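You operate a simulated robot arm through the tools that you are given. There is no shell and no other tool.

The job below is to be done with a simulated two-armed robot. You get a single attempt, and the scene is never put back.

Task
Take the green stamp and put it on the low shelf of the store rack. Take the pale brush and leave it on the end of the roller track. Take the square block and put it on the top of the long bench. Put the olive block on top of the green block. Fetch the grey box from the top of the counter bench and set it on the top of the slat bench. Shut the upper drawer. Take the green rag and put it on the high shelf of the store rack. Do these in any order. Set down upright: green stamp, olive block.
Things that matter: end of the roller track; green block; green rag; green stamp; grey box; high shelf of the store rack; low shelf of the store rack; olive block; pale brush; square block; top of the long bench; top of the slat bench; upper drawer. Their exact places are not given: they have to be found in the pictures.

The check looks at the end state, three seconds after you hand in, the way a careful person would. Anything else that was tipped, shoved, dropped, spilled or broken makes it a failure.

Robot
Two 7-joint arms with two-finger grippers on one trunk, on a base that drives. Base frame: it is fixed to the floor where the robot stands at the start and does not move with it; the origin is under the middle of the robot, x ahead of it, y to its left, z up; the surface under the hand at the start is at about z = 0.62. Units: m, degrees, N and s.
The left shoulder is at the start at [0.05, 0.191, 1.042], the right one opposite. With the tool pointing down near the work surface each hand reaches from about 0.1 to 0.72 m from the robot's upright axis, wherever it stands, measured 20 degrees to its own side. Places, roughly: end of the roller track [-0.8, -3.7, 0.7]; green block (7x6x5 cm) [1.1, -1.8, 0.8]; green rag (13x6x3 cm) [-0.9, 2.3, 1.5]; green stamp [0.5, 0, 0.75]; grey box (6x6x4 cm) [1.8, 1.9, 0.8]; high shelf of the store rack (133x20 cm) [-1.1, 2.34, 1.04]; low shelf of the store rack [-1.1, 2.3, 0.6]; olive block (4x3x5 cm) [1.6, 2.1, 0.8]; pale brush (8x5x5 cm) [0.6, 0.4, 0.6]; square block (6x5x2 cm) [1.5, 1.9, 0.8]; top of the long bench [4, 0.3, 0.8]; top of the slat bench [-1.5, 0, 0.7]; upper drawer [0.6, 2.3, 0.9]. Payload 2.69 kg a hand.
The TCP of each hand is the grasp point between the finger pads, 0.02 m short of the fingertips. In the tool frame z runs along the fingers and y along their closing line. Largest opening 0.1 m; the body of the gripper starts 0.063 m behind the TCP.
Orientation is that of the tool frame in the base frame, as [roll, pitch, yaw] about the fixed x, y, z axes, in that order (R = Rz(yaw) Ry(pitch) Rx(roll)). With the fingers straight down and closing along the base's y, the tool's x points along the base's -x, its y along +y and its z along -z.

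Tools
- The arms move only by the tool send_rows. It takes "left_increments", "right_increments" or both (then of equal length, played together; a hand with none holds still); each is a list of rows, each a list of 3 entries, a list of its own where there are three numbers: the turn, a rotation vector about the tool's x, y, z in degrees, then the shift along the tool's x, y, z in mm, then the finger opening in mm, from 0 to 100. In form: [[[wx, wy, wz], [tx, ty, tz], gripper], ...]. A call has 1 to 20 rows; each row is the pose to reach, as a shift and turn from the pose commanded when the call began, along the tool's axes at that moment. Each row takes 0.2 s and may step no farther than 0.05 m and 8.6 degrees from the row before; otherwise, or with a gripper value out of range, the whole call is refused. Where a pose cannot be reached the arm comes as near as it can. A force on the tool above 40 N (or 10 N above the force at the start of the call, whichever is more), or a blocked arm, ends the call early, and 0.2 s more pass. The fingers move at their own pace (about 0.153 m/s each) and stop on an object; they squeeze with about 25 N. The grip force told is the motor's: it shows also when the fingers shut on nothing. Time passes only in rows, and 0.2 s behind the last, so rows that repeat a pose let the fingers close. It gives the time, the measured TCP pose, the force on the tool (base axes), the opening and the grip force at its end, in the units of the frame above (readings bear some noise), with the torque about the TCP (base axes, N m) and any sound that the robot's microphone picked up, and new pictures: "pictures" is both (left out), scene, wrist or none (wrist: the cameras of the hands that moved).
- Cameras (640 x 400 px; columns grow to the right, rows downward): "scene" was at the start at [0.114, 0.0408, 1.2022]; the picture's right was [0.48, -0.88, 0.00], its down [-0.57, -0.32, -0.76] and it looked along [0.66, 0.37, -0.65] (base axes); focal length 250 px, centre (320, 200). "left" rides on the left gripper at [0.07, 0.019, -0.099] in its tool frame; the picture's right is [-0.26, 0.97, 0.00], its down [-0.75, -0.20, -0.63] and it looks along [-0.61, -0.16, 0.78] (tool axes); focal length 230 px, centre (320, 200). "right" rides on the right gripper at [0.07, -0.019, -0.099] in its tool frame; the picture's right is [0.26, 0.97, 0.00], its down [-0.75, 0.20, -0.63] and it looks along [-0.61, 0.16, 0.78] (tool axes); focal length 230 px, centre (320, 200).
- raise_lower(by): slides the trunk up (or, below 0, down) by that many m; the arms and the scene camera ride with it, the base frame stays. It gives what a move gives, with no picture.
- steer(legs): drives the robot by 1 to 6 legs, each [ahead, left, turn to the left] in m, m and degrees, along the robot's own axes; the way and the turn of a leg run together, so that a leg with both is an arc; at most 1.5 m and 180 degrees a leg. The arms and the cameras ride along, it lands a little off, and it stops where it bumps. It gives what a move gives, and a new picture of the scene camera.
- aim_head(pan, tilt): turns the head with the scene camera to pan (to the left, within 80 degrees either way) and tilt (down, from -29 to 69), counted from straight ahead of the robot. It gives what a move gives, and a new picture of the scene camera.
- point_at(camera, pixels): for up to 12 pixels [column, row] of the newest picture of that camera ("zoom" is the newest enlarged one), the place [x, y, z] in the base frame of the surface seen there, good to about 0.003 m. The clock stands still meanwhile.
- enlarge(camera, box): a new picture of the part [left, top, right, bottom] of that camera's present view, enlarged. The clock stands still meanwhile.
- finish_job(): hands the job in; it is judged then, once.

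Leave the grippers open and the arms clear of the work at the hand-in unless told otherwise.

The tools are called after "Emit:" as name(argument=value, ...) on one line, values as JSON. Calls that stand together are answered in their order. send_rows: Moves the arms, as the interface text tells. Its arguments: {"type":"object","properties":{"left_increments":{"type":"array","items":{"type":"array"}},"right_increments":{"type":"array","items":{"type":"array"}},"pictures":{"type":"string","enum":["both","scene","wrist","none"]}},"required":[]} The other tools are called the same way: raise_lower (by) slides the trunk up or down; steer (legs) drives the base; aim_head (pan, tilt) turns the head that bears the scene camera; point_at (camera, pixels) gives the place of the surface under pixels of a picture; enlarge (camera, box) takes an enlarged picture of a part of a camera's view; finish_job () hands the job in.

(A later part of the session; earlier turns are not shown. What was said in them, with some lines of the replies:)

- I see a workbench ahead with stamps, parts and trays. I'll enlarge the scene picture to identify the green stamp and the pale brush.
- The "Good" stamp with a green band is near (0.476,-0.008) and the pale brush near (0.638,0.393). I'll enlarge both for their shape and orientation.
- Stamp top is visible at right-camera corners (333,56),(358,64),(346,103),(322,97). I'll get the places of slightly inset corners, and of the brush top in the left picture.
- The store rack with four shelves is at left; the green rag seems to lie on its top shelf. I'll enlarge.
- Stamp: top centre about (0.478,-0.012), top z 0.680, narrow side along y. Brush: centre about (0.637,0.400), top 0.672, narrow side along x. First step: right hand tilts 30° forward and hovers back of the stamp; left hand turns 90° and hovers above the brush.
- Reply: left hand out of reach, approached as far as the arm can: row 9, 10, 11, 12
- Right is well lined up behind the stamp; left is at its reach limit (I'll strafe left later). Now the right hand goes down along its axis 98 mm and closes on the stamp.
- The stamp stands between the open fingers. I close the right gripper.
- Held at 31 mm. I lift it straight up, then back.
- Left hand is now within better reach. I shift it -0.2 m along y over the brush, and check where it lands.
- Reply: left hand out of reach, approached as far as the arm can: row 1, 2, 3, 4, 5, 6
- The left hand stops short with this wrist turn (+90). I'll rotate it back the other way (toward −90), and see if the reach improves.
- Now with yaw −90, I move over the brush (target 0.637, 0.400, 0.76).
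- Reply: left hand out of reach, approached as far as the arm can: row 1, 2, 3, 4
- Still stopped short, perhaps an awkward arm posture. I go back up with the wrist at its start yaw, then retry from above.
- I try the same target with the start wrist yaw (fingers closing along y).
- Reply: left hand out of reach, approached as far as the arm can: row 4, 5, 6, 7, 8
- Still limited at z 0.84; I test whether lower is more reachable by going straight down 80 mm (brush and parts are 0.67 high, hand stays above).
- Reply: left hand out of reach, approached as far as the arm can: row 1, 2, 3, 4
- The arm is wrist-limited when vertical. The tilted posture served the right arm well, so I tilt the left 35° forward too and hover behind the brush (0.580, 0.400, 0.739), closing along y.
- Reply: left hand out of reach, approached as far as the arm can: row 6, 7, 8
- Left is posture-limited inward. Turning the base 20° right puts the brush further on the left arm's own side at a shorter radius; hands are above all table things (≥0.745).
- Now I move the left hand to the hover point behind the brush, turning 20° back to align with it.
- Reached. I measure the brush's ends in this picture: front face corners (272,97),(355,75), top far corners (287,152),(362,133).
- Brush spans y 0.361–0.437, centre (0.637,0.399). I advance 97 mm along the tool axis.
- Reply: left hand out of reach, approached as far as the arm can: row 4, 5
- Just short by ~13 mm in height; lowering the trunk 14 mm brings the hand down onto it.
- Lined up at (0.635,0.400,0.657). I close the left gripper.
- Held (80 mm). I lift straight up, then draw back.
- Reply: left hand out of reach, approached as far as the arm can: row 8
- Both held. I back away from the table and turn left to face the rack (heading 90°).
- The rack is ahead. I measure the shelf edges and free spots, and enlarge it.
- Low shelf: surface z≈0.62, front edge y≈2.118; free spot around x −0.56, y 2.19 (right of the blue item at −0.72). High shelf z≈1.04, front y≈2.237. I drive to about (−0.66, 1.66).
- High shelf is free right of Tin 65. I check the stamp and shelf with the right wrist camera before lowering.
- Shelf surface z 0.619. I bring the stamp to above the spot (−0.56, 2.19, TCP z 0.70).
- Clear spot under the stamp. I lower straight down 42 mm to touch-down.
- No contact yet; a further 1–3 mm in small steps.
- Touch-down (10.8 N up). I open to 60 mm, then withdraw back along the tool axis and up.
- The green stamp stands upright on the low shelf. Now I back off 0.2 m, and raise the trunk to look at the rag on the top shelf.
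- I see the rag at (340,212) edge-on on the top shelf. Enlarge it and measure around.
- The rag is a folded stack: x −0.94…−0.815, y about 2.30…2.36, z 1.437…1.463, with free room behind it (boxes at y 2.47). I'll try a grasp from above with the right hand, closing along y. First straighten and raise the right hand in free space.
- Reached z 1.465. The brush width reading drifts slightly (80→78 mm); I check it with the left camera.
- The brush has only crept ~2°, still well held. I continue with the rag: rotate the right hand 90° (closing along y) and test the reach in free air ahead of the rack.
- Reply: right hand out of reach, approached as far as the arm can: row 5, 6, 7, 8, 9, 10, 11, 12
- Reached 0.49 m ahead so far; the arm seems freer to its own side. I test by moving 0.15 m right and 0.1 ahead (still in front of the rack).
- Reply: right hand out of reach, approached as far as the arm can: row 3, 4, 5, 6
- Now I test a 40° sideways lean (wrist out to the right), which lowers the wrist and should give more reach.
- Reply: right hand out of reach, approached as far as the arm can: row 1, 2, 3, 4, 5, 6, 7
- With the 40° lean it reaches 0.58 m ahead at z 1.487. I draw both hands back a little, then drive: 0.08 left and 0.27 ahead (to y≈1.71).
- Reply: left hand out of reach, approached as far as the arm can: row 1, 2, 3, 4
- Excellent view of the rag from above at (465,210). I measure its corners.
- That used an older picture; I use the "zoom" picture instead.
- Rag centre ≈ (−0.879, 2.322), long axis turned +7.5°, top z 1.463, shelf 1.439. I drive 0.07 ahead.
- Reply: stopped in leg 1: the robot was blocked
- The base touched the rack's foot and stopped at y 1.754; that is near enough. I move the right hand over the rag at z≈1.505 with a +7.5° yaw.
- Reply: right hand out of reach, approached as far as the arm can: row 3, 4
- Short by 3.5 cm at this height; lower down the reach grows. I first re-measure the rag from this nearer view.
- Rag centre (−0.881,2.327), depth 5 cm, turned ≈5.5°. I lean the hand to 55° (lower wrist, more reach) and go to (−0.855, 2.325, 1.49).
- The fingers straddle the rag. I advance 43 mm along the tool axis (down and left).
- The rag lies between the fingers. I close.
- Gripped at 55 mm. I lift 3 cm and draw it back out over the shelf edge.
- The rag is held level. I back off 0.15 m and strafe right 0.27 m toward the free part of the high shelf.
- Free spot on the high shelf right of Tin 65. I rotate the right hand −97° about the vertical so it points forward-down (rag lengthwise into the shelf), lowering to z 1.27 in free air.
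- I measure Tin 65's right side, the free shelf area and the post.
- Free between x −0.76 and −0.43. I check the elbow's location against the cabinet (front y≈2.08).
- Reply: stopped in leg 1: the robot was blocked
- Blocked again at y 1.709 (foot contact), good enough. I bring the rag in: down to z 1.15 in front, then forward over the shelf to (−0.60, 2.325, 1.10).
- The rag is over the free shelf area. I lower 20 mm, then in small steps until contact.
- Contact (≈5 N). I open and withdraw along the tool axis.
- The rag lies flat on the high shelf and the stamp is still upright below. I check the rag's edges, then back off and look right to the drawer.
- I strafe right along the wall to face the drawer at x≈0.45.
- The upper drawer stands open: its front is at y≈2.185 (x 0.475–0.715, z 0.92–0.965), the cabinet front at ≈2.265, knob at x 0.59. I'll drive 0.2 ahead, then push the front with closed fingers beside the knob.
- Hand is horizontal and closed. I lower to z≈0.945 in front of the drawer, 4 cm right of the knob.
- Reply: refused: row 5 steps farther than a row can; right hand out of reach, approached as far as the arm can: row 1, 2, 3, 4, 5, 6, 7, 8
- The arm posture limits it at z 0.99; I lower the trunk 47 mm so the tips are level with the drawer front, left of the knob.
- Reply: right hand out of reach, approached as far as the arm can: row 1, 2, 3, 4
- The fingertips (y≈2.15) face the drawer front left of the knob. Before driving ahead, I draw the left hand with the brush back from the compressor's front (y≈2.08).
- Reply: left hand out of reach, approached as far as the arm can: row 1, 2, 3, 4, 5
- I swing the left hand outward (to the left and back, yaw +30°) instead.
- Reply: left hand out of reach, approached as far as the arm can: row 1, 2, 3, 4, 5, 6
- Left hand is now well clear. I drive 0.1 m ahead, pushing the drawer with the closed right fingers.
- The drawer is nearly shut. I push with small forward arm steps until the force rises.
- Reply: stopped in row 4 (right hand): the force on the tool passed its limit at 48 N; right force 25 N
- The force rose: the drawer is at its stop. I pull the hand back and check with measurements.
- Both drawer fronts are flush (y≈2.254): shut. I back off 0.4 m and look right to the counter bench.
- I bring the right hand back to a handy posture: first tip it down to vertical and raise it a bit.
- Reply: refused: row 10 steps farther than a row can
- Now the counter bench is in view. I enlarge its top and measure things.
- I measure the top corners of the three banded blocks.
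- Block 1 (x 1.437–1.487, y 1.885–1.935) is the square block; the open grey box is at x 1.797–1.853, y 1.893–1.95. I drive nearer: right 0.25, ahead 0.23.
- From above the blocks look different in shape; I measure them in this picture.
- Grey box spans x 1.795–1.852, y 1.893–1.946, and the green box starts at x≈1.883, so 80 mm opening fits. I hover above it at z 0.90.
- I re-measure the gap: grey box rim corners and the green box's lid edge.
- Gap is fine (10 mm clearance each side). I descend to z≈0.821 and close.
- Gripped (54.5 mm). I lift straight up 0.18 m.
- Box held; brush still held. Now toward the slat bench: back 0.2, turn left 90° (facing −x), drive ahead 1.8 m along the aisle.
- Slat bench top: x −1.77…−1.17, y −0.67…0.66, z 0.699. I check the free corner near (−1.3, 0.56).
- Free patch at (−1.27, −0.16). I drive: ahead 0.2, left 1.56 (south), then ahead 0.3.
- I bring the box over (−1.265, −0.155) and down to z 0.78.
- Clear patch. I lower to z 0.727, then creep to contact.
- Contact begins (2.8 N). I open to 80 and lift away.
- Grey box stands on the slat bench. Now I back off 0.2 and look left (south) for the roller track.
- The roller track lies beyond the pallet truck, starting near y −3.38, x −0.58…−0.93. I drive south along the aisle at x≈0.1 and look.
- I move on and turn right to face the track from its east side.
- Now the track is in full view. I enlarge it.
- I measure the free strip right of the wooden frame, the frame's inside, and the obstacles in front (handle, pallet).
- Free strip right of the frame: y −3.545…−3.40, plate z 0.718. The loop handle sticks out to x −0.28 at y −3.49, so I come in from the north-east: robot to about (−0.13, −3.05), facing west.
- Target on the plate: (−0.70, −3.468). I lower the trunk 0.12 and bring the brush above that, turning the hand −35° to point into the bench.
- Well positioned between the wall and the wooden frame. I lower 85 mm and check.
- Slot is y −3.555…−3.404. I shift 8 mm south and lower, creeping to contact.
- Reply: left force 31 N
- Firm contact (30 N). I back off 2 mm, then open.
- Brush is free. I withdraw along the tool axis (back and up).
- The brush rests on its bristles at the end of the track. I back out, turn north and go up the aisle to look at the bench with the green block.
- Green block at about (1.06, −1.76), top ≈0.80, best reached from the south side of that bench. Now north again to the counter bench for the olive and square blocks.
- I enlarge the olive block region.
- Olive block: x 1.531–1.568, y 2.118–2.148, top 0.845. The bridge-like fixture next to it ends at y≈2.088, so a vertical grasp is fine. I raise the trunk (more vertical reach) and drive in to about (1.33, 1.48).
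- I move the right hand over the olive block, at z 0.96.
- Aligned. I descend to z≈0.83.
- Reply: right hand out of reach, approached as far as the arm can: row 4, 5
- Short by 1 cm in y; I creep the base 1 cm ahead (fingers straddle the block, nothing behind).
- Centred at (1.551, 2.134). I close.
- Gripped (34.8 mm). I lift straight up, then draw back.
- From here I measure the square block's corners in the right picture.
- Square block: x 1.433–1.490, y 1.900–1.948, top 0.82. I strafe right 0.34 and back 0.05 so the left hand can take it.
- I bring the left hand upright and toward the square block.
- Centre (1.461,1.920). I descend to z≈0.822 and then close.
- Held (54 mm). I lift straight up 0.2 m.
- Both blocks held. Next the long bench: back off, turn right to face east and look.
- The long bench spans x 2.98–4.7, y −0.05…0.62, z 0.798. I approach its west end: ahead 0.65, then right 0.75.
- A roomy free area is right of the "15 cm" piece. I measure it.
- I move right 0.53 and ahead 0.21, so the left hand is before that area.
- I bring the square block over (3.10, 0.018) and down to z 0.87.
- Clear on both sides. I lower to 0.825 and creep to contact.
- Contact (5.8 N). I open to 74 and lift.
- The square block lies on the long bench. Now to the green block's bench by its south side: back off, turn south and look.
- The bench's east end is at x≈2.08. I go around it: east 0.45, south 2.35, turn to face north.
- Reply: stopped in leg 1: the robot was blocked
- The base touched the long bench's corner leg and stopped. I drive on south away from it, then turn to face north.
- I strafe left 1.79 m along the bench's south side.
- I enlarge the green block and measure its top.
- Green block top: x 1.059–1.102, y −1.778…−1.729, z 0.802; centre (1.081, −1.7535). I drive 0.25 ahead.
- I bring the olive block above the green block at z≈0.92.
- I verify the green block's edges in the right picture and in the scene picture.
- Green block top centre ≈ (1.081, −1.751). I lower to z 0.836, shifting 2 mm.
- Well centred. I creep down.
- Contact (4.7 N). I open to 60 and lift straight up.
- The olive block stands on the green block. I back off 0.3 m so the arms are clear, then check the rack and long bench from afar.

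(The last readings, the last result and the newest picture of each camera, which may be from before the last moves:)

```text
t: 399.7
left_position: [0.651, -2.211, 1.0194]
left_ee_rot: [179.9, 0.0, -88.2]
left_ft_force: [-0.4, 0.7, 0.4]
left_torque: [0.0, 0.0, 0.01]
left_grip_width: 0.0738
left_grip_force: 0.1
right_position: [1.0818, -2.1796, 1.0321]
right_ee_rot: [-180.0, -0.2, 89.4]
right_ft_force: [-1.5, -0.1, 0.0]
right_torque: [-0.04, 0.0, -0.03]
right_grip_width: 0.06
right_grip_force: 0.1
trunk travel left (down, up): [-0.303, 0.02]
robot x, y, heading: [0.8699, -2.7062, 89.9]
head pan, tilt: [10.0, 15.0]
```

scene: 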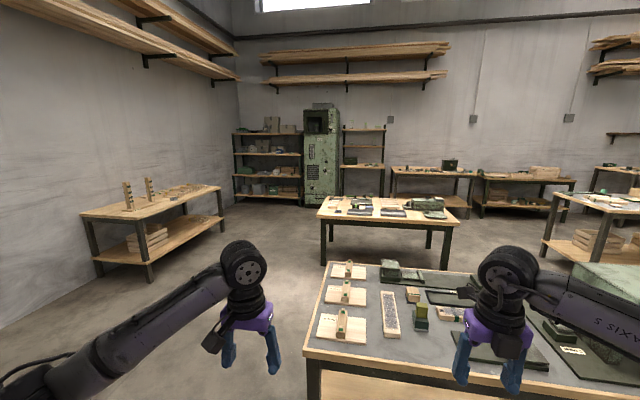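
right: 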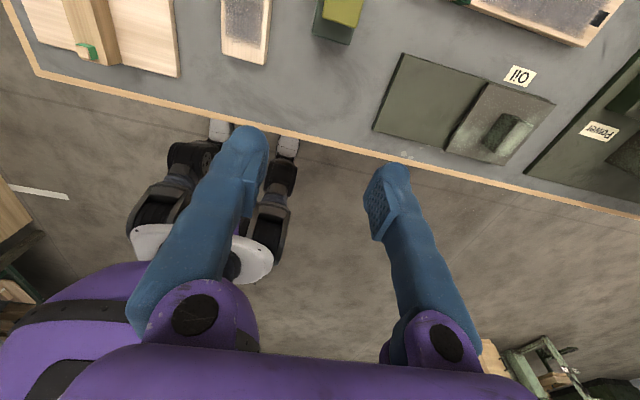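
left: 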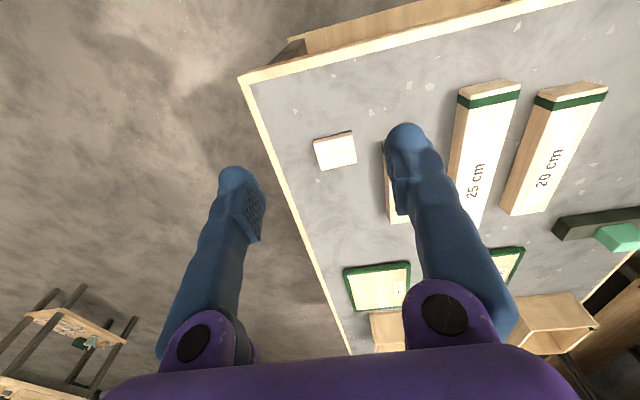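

Emit:
enlarge(camera="scene", box=[225, 110, 345, 210])

Emit:
enlarge(camera="scene", box=[70, 170, 240, 280])

Emit:
aim_head(pan=-25, tilt=15)

Emit:
enlarge(camera="scene", box=[260, 120, 440, 230])

```text
4.00 times, centred on (285, 160) of scene
```

zoom: 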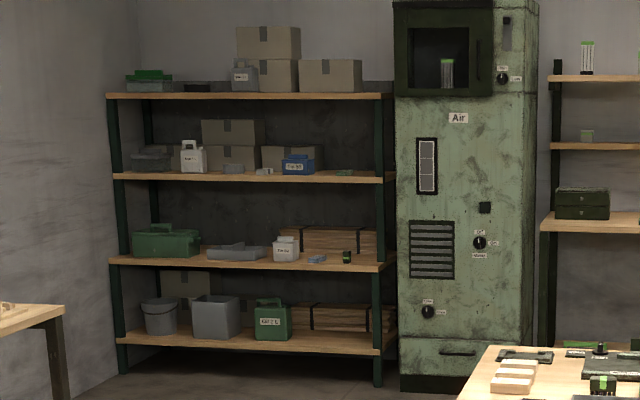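

```text
3.64 times, centred on (155, 225) of scene
```

zoom: 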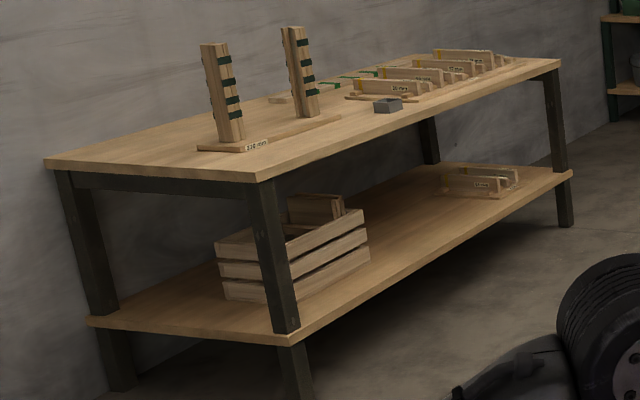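

```text
t: 400.7
left_position: [0.6511, -2.211, 1.02]
left_ee_rot: [179.9, 0.0, -88.2]
left_ft_force: [1.0, -0.4, 1.5]
left_torque: [-0.01, -0.03, 0.01]
left_grip_width: 0.0738
left_grip_force: 0.0
right_position: [1.0805, -2.1815, 1.032]
right_ee_rot: [-180.0, -0.2, 89.4]
right_ft_force: [-0.9, -0.1, 0.0]
right_torque: [0.01, 0.03, 0.01]
right_grip_width: 0.0599
right_grip_force: 0.0
trunk travel left (down, up): [-0.303, 0.02]
robot x, y, heading: [0.8675, -2.7094, 89.8]
head pan, tilt: [-25.0, 15.0]
```

scene: 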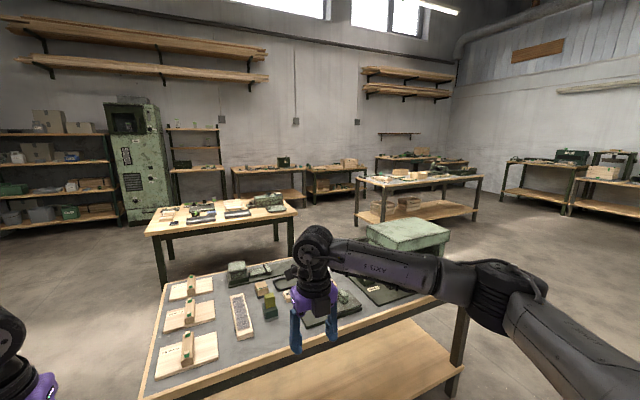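

```text
3.56 times, centred on (350, 175) of scene
```

zoom: 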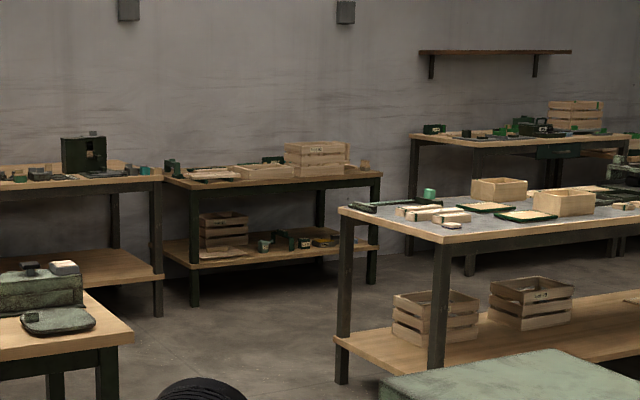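

Everything stands as asked: stamp and rag on the rack shelves, grey box on the slat bench, square block on the long bench, olive block on the green block, drawer shut, brush on the track end. The grippers are open and the arms are clear of the bench, so I hand in.

Emit:
finish_job()

```text
The job is handed in.
```

I finished all seven tasks and handed the job in. No result has come back yet. On my last checks:

- **Green stamp:** standing upright on the low shelf of the store rack.
- **Green rag:** lying flat on the high shelf of the store rack, to the right of Tin 65.
- **Upper drawer:** pushed to its stop, its front level with the lower drawer.
- **Grey box:** on the top of the slat bench, in the free patch between the two boards.
- **Pale brush:** resting on its bristles on the plate at the north end of the roller track. I took that plate to be the "end" because it matches the rough place given.
- **Square block:** on the top of the long bench, to the right of the "15 cm" piece.
- **Olive block:** standing upright on top of the green block.

The base touched furniture three times: the store rack twice and a corner leg of the long bench once. It stopped each time. In the later pictures nothing on the rack or the long bench looked tipped. The pictures were taken from a distance, so a small shift of the furniture could have gone unseen.

At hand-in both grippers were open and the arms were clear of the work.
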